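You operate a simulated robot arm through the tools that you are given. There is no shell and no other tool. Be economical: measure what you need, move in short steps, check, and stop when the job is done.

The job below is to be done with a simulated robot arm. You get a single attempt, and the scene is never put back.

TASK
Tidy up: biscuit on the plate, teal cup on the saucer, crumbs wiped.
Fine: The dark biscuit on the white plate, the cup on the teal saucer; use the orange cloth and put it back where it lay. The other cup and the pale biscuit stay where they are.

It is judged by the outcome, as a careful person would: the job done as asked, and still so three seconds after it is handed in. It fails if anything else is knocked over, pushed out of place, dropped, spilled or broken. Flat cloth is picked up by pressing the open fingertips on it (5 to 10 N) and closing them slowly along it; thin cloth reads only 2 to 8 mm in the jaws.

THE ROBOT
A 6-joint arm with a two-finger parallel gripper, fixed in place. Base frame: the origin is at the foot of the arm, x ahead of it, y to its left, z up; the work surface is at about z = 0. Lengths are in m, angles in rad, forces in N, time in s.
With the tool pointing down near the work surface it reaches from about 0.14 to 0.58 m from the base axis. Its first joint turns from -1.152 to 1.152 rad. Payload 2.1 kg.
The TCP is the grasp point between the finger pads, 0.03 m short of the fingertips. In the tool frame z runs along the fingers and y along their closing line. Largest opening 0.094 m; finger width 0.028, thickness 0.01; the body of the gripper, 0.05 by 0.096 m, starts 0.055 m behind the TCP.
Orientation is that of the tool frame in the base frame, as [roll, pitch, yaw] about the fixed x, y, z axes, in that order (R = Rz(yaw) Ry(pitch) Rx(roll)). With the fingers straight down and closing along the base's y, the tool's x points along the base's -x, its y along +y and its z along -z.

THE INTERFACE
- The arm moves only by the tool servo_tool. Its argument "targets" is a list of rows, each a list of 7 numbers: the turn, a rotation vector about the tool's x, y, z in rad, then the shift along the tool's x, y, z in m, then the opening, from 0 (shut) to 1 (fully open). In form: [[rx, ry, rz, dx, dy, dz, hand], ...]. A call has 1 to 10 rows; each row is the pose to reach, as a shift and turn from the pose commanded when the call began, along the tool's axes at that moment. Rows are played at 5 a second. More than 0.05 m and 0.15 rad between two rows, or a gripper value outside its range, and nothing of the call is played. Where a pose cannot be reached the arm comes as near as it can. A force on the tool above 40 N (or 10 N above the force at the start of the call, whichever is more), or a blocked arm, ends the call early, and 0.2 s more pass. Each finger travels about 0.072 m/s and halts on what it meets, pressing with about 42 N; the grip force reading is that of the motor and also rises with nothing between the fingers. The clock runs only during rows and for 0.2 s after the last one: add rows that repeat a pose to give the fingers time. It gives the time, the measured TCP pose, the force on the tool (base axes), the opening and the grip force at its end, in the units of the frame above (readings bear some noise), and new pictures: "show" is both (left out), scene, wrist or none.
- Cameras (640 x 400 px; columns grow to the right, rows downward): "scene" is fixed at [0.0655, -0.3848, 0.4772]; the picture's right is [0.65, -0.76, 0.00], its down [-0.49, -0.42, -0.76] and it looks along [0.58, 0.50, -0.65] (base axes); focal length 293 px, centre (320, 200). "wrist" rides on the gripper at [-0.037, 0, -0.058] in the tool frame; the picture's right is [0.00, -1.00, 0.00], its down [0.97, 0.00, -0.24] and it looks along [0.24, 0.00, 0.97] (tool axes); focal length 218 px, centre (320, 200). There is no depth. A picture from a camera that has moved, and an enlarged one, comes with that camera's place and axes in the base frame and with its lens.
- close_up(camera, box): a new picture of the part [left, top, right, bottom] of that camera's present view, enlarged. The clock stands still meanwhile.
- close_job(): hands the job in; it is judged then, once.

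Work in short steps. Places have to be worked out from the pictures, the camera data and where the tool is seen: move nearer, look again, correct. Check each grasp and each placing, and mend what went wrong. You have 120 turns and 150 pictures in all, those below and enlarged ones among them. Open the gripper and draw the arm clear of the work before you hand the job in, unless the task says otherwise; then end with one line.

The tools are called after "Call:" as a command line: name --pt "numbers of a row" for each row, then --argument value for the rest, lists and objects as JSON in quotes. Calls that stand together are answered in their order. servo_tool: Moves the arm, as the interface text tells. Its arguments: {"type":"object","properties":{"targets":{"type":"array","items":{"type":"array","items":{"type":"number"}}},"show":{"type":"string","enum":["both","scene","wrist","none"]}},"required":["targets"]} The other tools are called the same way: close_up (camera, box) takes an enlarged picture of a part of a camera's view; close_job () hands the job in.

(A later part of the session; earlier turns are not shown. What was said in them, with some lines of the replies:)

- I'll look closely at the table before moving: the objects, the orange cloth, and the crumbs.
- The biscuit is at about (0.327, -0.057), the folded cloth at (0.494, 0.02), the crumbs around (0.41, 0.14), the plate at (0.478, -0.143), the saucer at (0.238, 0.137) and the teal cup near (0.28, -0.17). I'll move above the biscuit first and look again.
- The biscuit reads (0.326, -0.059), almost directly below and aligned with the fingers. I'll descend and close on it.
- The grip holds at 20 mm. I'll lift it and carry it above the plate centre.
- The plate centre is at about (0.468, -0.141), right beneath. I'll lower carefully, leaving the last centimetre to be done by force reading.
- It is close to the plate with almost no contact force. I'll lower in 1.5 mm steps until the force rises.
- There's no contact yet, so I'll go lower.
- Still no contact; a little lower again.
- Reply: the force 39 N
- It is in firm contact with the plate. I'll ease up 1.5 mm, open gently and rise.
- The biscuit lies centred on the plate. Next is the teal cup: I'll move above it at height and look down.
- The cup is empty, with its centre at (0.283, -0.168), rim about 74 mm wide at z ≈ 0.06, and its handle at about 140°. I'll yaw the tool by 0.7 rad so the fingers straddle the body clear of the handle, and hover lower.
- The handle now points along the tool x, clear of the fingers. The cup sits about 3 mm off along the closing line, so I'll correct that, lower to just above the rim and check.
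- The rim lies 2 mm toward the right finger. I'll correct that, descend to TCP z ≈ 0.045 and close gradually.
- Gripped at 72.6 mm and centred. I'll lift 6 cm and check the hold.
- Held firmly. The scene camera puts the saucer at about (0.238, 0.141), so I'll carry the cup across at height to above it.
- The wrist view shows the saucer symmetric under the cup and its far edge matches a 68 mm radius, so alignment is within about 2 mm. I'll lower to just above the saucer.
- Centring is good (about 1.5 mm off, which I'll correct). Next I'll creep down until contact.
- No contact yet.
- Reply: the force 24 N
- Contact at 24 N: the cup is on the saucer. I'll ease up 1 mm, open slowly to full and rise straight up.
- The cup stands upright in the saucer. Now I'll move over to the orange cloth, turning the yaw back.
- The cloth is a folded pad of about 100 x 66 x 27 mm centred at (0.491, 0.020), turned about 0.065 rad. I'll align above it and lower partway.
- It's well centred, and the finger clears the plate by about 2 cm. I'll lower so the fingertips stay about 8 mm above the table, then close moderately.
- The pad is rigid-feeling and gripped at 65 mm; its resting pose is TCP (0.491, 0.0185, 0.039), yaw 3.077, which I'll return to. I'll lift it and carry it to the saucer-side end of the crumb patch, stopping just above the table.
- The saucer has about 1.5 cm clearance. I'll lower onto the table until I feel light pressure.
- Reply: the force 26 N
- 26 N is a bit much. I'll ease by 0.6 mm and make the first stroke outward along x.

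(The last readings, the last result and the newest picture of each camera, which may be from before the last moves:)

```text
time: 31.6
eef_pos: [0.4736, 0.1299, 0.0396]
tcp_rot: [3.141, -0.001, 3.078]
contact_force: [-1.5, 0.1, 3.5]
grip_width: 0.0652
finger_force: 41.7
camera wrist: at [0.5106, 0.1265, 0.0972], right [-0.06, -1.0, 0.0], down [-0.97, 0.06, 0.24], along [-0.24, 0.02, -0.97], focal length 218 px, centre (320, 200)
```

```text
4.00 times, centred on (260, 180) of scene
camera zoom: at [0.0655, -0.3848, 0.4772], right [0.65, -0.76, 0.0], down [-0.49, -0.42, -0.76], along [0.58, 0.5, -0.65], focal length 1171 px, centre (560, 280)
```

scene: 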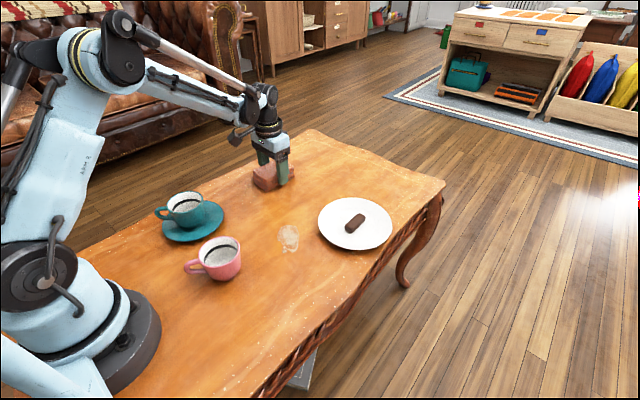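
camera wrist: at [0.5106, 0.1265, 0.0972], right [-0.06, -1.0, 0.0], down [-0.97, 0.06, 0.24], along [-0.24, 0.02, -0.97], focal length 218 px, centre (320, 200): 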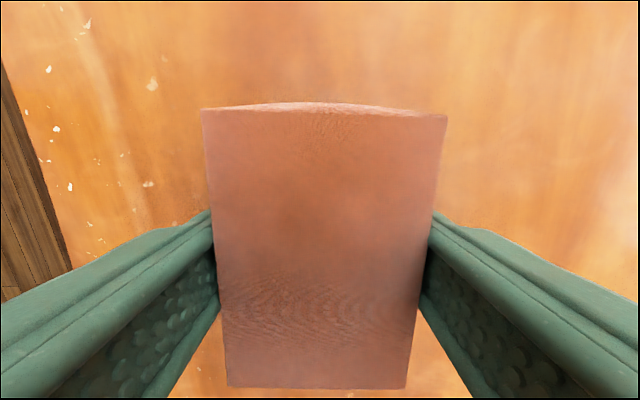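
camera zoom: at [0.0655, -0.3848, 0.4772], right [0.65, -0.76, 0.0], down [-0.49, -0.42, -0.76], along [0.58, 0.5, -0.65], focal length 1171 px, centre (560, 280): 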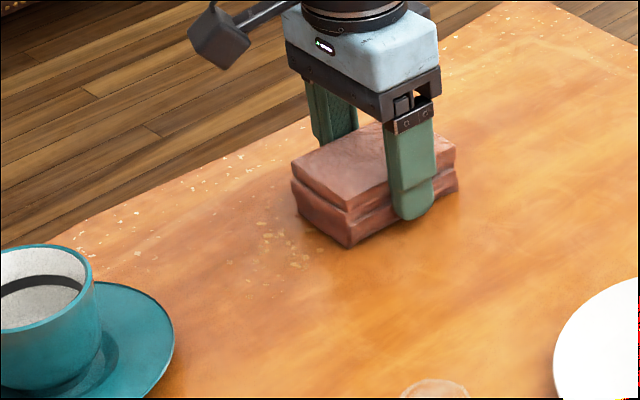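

The crumbs have faded where I wiped, but they aren't gone. I'll continue with back-and-forth strokes at slightly more pressure, moving toward +y.

Call:
servo_tool --pt "0 0 0 0.02 0.01 0.0003 0.6" --pt "0 0 0 0.04 0.008 0.0003 0.6" --pt "0 0 0 0.06 0.006 0.0003 0.6" --pt "0 0 0 0.08 0.005 0.0003 0.6" --pt "0 0 0 0.1 0.004 0.0003 0.6" --pt "0 0 0 0.08 0.017 0.0003 0.6" --pt "0 0 0 0.06 0.019 0.0003 0.6" --pt "0 0 0 0.04 0.02 0.0003 0.6" --pt "0 0 0 0.02 0.022 0.0003 0.6" --pt "0 0 0 0 0.024 0.0003 0.6"

Call:
close_up --camera "scene" --box '[190, 130, 330, 230]'

```text
time: 33.8
eef_pos: [0.4771, 0.1531, 0.039]
tcp_rot: [-3.141, 0.002, 3.077]
contact_force: [0.6, -0.1, 0.6]
grip_width: 0.0656
finger_force: 41.6
camera wrist: at [0.5133, 0.1508, 0.0975], right [-0.06, -1.0, 0.0], down [-0.97, 0.06, 0.24], along [-0.24, 0.02, -0.97], focal length 218 px, centre (320, 200)
```

scene: 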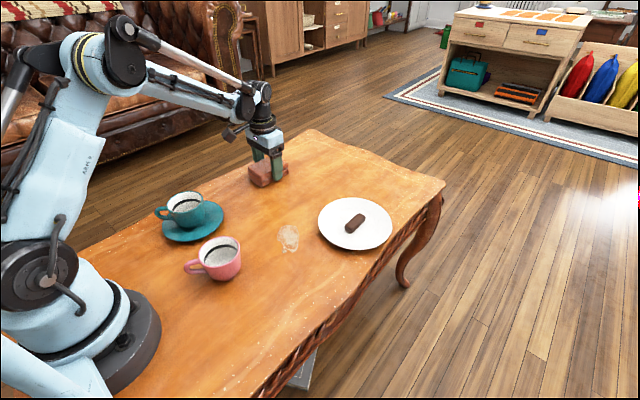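
wrist: 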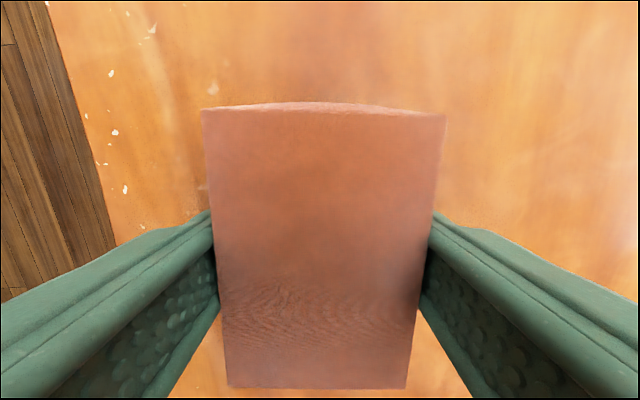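

```text
4.00 times, centred on (260, 180) of scene
camera zoom: at [0.0655, -0.3848, 0.4772], right [0.65, -0.76, 0.0], down [-0.49, -0.42, -0.76], along [0.58, 0.5, -0.65], focal length 1171 px, centre (560, 280)
```

zoom: 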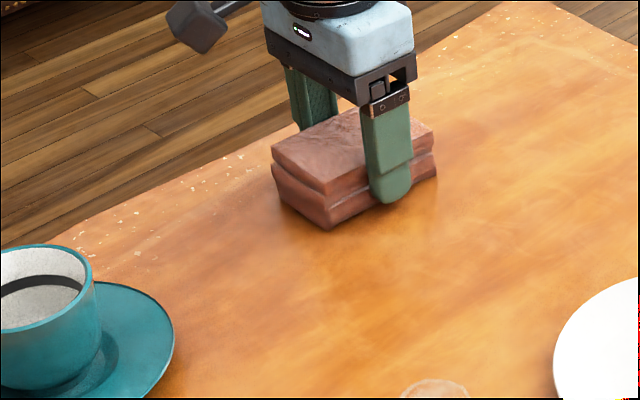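

The patch is nearly clean, but pressure has dropped to almost nothing. I'll make one more pair of strokes pressing a little deeper, covering both y margins.

Call:
servo_tool --pt "0 0 0 0 0.012 0.0006 0.6" --pt "0 0 0 0.025 0.011 0.0008 0.6" --pt "0 0 0 0.05 0.009 0.0008 0.6" --pt "0 0 0 0.075 0.007 0.0008 0.6" --pt "0 0 0 0.1 0.006 0.0008 0.6" --pt "0 0 0 0.1 -0.026 0.0008 0.6" --pt "0 0 0 0.075 -0.024 0.0008 0.6" --pt "0 0 0 0.05 -0.023 0.0008 0.6" --pt "0 0 0 0.025 -0.021 0.0008 0.6" --pt "0 0 0 0 -0.02 0.0008 0.6" --show "none"

```text
time: 34.8
eef_pos: [0.409, 0.1645, 0.0403]
tcp_rot: [3.14, 0.006, 3.074]
contact_force: [-4.4, -0.6, 12.4]
grip_width: 0.0654
finger_force: 42.1
stopped in row 4: the force on the tool passed its limit (the readings are from after the stop); the commanded pose is now the measured one
```

The force limit stopped the stroke at x ≈ 0.41, with 12 N now. I'll level the tool and finish the strokes at this height.

Call:
servo_tool --pt "0 0.006 -0.003 0 0 -0.0004 0.6" --pt "0 0.006 -0.003 0.017 -0.001 -0.0004 0.6" --pt "0 0.006 -0.003 0.034 -0.002 -0.0004 0.6" --pt "0 0.006 -0.003 0.034 -0.018 -0.0004 0.6" --pt "0 0.006 -0.003 0.034 -0.036 -0.0004 0.6" --pt "0 0.006 -0.003 0.01 -0.035 -0.0004 0.6" --pt "0 0.006 -0.003 -0.015 -0.033 -0.0004 0.6" --pt "0 0.006 -0.003 -0.04 -0.032 -0.0004 0.6" --pt "0 0.006 -0.003 -0.065 -0.03 -0.0004 0.6" --show "none"

Call:
close_up --camera "scene" --box '[190, 130, 330, 230]'

```text
time: 36.8
eef_pos: [0.4706, 0.1309, 0.0399]
tcp_rot: [-3.142, 0.0, 3.079]
contact_force: [0.2, 0.0, -0.5]
grip_width: 0.0655
finger_force: 42.3
```

```text
4.00 times, centred on (260, 180) of scene
camera zoom: at [0.0655, -0.3848, 0.4772], right [0.65, -0.76, 0.0], down [-0.49, -0.42, -0.76], along [0.58, 0.5, -0.65], focal length 1171 px, centre (560, 280)
```

zoom: 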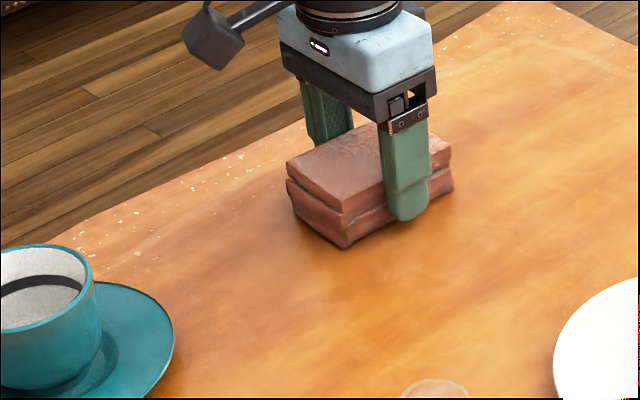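

The wiped area looks clean. I'll lift the cloth away and inspect the surface from above before putting it back.

Call:
servo_tool --pt "0 0 0 0 0 -0.03 0.6" --pt "0 0 0 0 0 -0.07 0.6" --pt "0 0 0 0.02 -0.03 -0.1 0.6" --pt "0 0 0 0.04 -0.06 -0.13 0.6" --pt "0 0 0 0.08 -0.08 -0.15 0.6" --pt "0 0 0 0.08 -0.08 -0.15 0.6"

Call:
close_up --camera "scene" --box '[190, 130, 330, 230]'

```text
time: 38.2
eef_pos: [0.387, 0.0545, 0.1884]
tcp_rot: [-3.141, -0.001, 3.079]
contact_force: [0.0, -0.1, -1.0]
grip_width: 0.0653
finger_force: 41.8
camera wrist: at [0.4229, 0.0529, 0.2464], right [-0.06, -1.0, 0.0], down [-0.97, 0.06, 0.24], along [-0.24, 0.02, -0.97], focal length 218 px, centre (320, 200)
```

scene: 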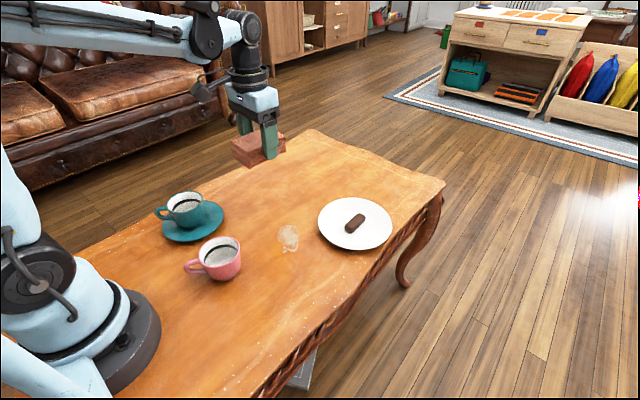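
wrist: 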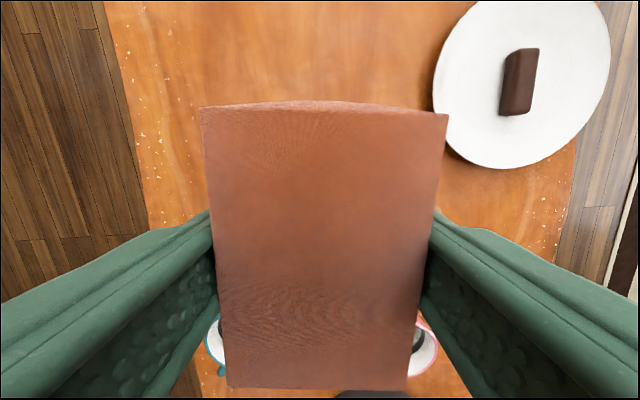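

```text
4.00 times, centred on (260, 180) of scene
camera zoom: at [0.0655, -0.3848, 0.4772], right [0.65, -0.76, 0.0], down [-0.49, -0.42, -0.76], along [0.58, 0.5, -0.65], focal length 1171 px, centre (560, 280)
```

zoom: 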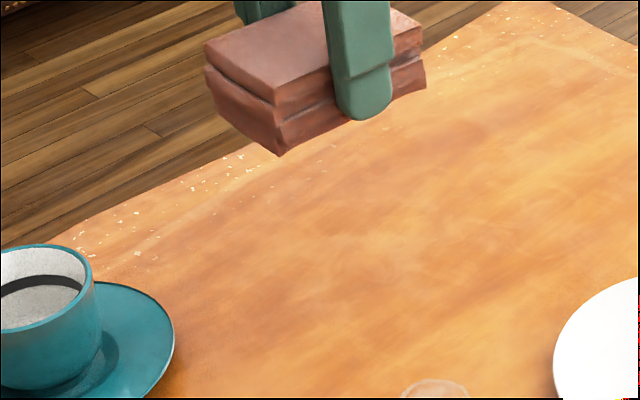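

The crumbs are gone; only the table's own edge speckling and the old ring mark remain. Next I'll carry the cloth back above its original spot and lower it to just above the table.

Call:
servo_tool --pt "0 0 0 -0.035 -0.01 0 0.6" --pt "0 0 0 -0.07 -0.02 0 0.6" --pt "0 0 0 -0.1058 -0.029 0 0.6" --pt "0 0 0 -0.1058 -0.029 0.045 0.6" --pt "0 0 0 -0.1058 -0.029 0.09 0.6" --pt "0 0 0 -0.1058 -0.029 0.13 0.6" --pt "0 0 0 -0.1058 -0.029 0.143 0.6" --pt "0 0 0 -0.1058 -0.029 0.143 0.6" --show "none"

```text
time: 40.0
eef_pos: [0.493, 0.0197, 0.0445]
tcp_rot: [-3.14, 0.0, 3.078]
contact_force: [0.0, 0.3, -0.2]
grip_width: 0.0655
finger_force: 42.7
```

I'm within 2 mm of the original pose. I'll correct that and lower to contact.

Call:
servo_tool --pt "0 0 0 0.0018 -0.001 0.002 0.6" --pt "0 0 0 0.0018 -0.001 0.004 0.6" --pt "0 0 0 0.0018 -0.001 0.005 0.6" --show "none"

Call:
close_up --camera "scene" --box '[250, 140, 370, 225]'

```text
time: 40.8
eef_pos: [0.49, 0.0191, 0.0413]
tcp_rot: [-3.14, -0.002, 3.08]
contact_force: [-0.4, 0.3, -0.1]
grip_width: 0.0648
finger_force: 41.8
```

```text
4.71 times, centred on (310, 182) of scene
camera zoom: at [0.0655, -0.3848, 0.4772], right [0.65, -0.76, 0.0], down [-0.49, -0.42, -0.76], along [0.58, 0.5, -0.65], focal length 1378 px, centre (367, 282)
```

zoom: 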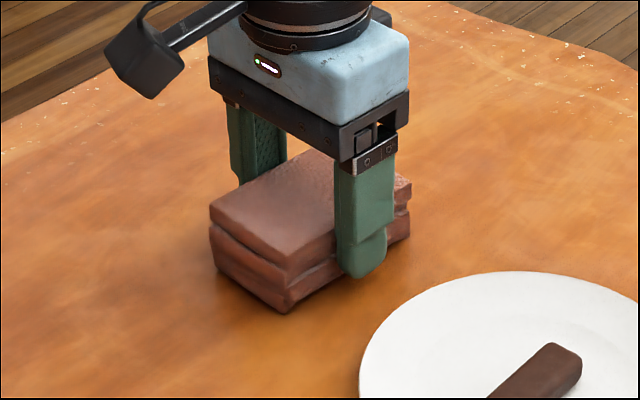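

The picture matches the original placement almost exactly. There's no contact force yet, so I'll lower another millimetre or two.

Call:
servo_tool --pt "0 0 0 0 0 0.0007 0.6" --pt "0 0 0 0 0 0.0014 0.6" --show "none"

```text
time: 41.4
eef_pos: [0.4895, 0.0195, 0.0395]
tcp_rot: [-3.141, -0.002, 3.078]
contact_force: [0.8, -0.2, -0.4]
grip_width: 0.0654
finger_force: 41.6
```

It's practically on the table. I'll lower 0.6 mm more, open slowly, rise and retreat.

Call:
servo_tool --pt "0 0 0 0 0 0.0006 0.6" --pt "0 0 0 0 0 0.0006 0.75" --pt "0 0 0 0 0 0.0006 0.88" --pt "0 0 0 0 0 0.0006 1" --pt "0 0 0 0 0 0.0006 1" --pt "0 0 0 0 0 -0.04 1" --pt "0 0 0 0 0 -0.085 1" --pt "0 0 0 0 0 -0.13 1" --pt "0 0 0 0.03 0 -0.165 1" --pt "0 0 0 0.07 0 -0.19 1"

Call:
close_up --camera "scene" --box '[140, 140, 460, 340]'

```text
time: 43.6
eef_pos: [0.42, 0.0243, 0.2269]
tcp_rot: [-3.141, -0.002, 3.079]
contact_force: [0.4, -0.3, 0.1]
grip_width: 0.094
finger_force: 0.0
camera wrist: at [0.4555, 0.0213, 0.2852], right [-0.06, -1.0, 0.0], down [-0.97, 0.06, 0.24], along [-0.24, 0.02, -0.97], focal length 218 px, centre (320, 200)
```

scene: 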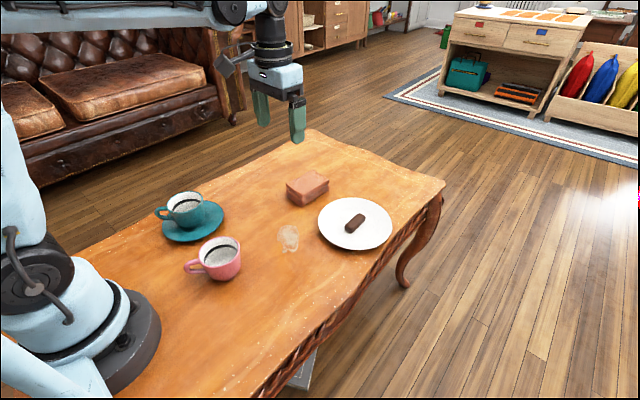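
wrist: 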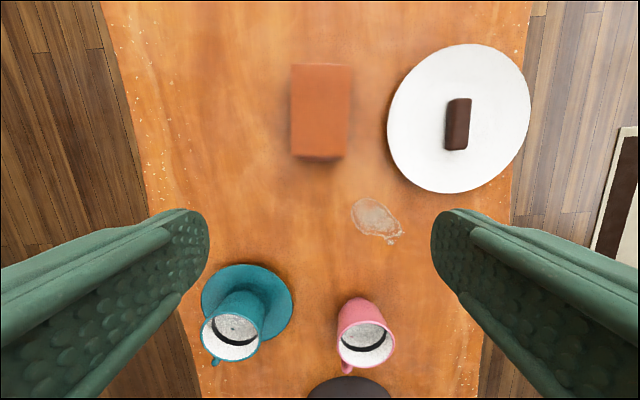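

```text
2.00 times, centred on (300, 240) of scene
camera zoom: at [0.0656, -0.3848, 0.4772], right [0.65, -0.76, 0.0], down [-0.49, -0.42, -0.76], along [0.58, 0.5, -0.65], focal length 586 px, centre (360, 120)
```

zoom: 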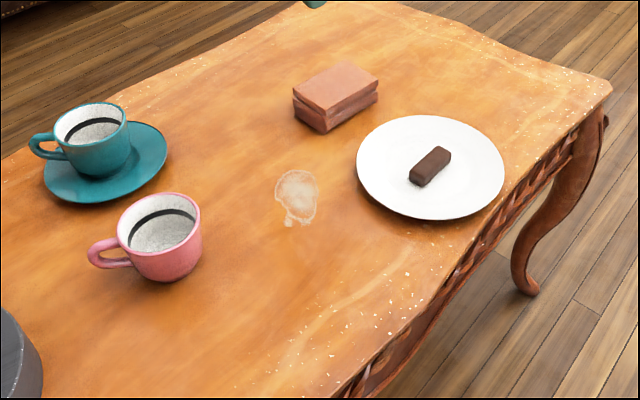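

Everything is in place, and the cloth's corners match the first picture. As a last check I'll zoom in on the wiped patch for leftover crumbs.

Call:
close_up --camera "wrist" --box '[120, 100, 300, 260]'

Call:
close_up --camera "scene" --box '[190, 150, 310, 225]'

Call:
close_up --camera "wrist" --box '[330, 180, 430, 260]'

```text
2.50 times, centred on (210, 180) of wrist
camera zoom: at [0.4555, 0.0213, 0.2852], right [-0.06, -1.0, 0.0], down [-0.97, 0.06, 0.24], along [-0.24, 0.02, -0.97], focal length 546 px, centre (595, 250)
```

zoom: 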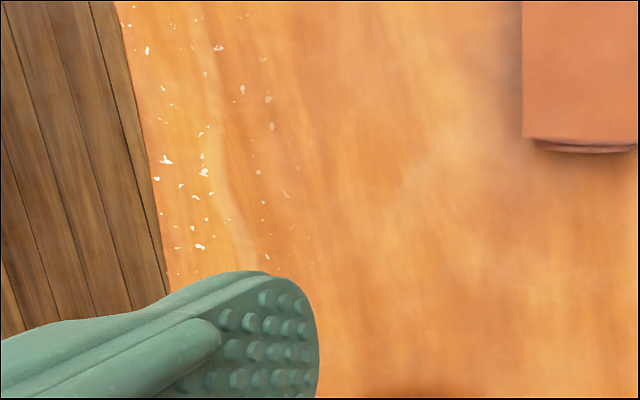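

```text
5.33 times, centred on (250, 188) of scene
camera zoom: at [0.0656, -0.3848, 0.4772], right [0.65, -0.76, 0.0], down [-0.49, -0.42, -0.76], along [0.58, 0.5, -0.65], focal length 1562 px, centre (693, 267)
```

zoom: 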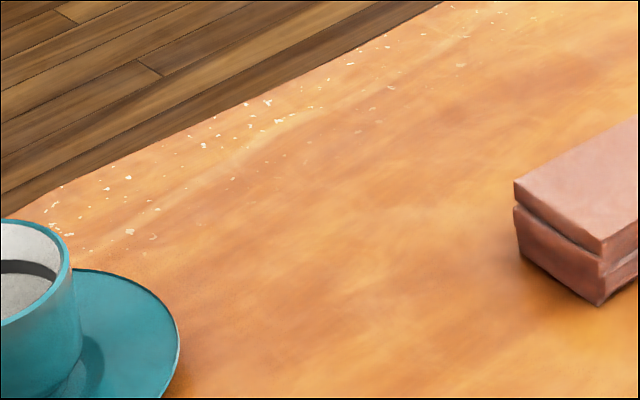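

```text
5.00 times, centred on (380, 220) of wrist
camera zoom: at [0.4555, 0.0213, 0.2852], right [-0.06, -1.0, 0.0], down [-0.97, 0.06, 0.24], along [-0.24, 0.02, -0.97], focal length 1091 px, centre (20, 100)
```

zoom: 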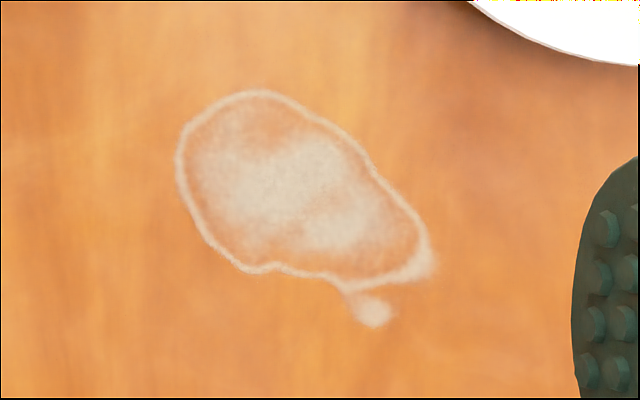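

The wiped patch is clear: only the table's worn paint specks along the edge and a dried stain, which isn't crumbs, remain. The gripper is open and clear, so I'm handing in.

Call:
close_job

```text
The job is handed in.
```

The dark biscuit is on the white plate, the teal cup is upright on its saucer, the crumbs are wiped, and the orange cloth is back where it lay; I didn't touch the pink cup, I never saw a pale biscuit, and I left the dried stain alone.
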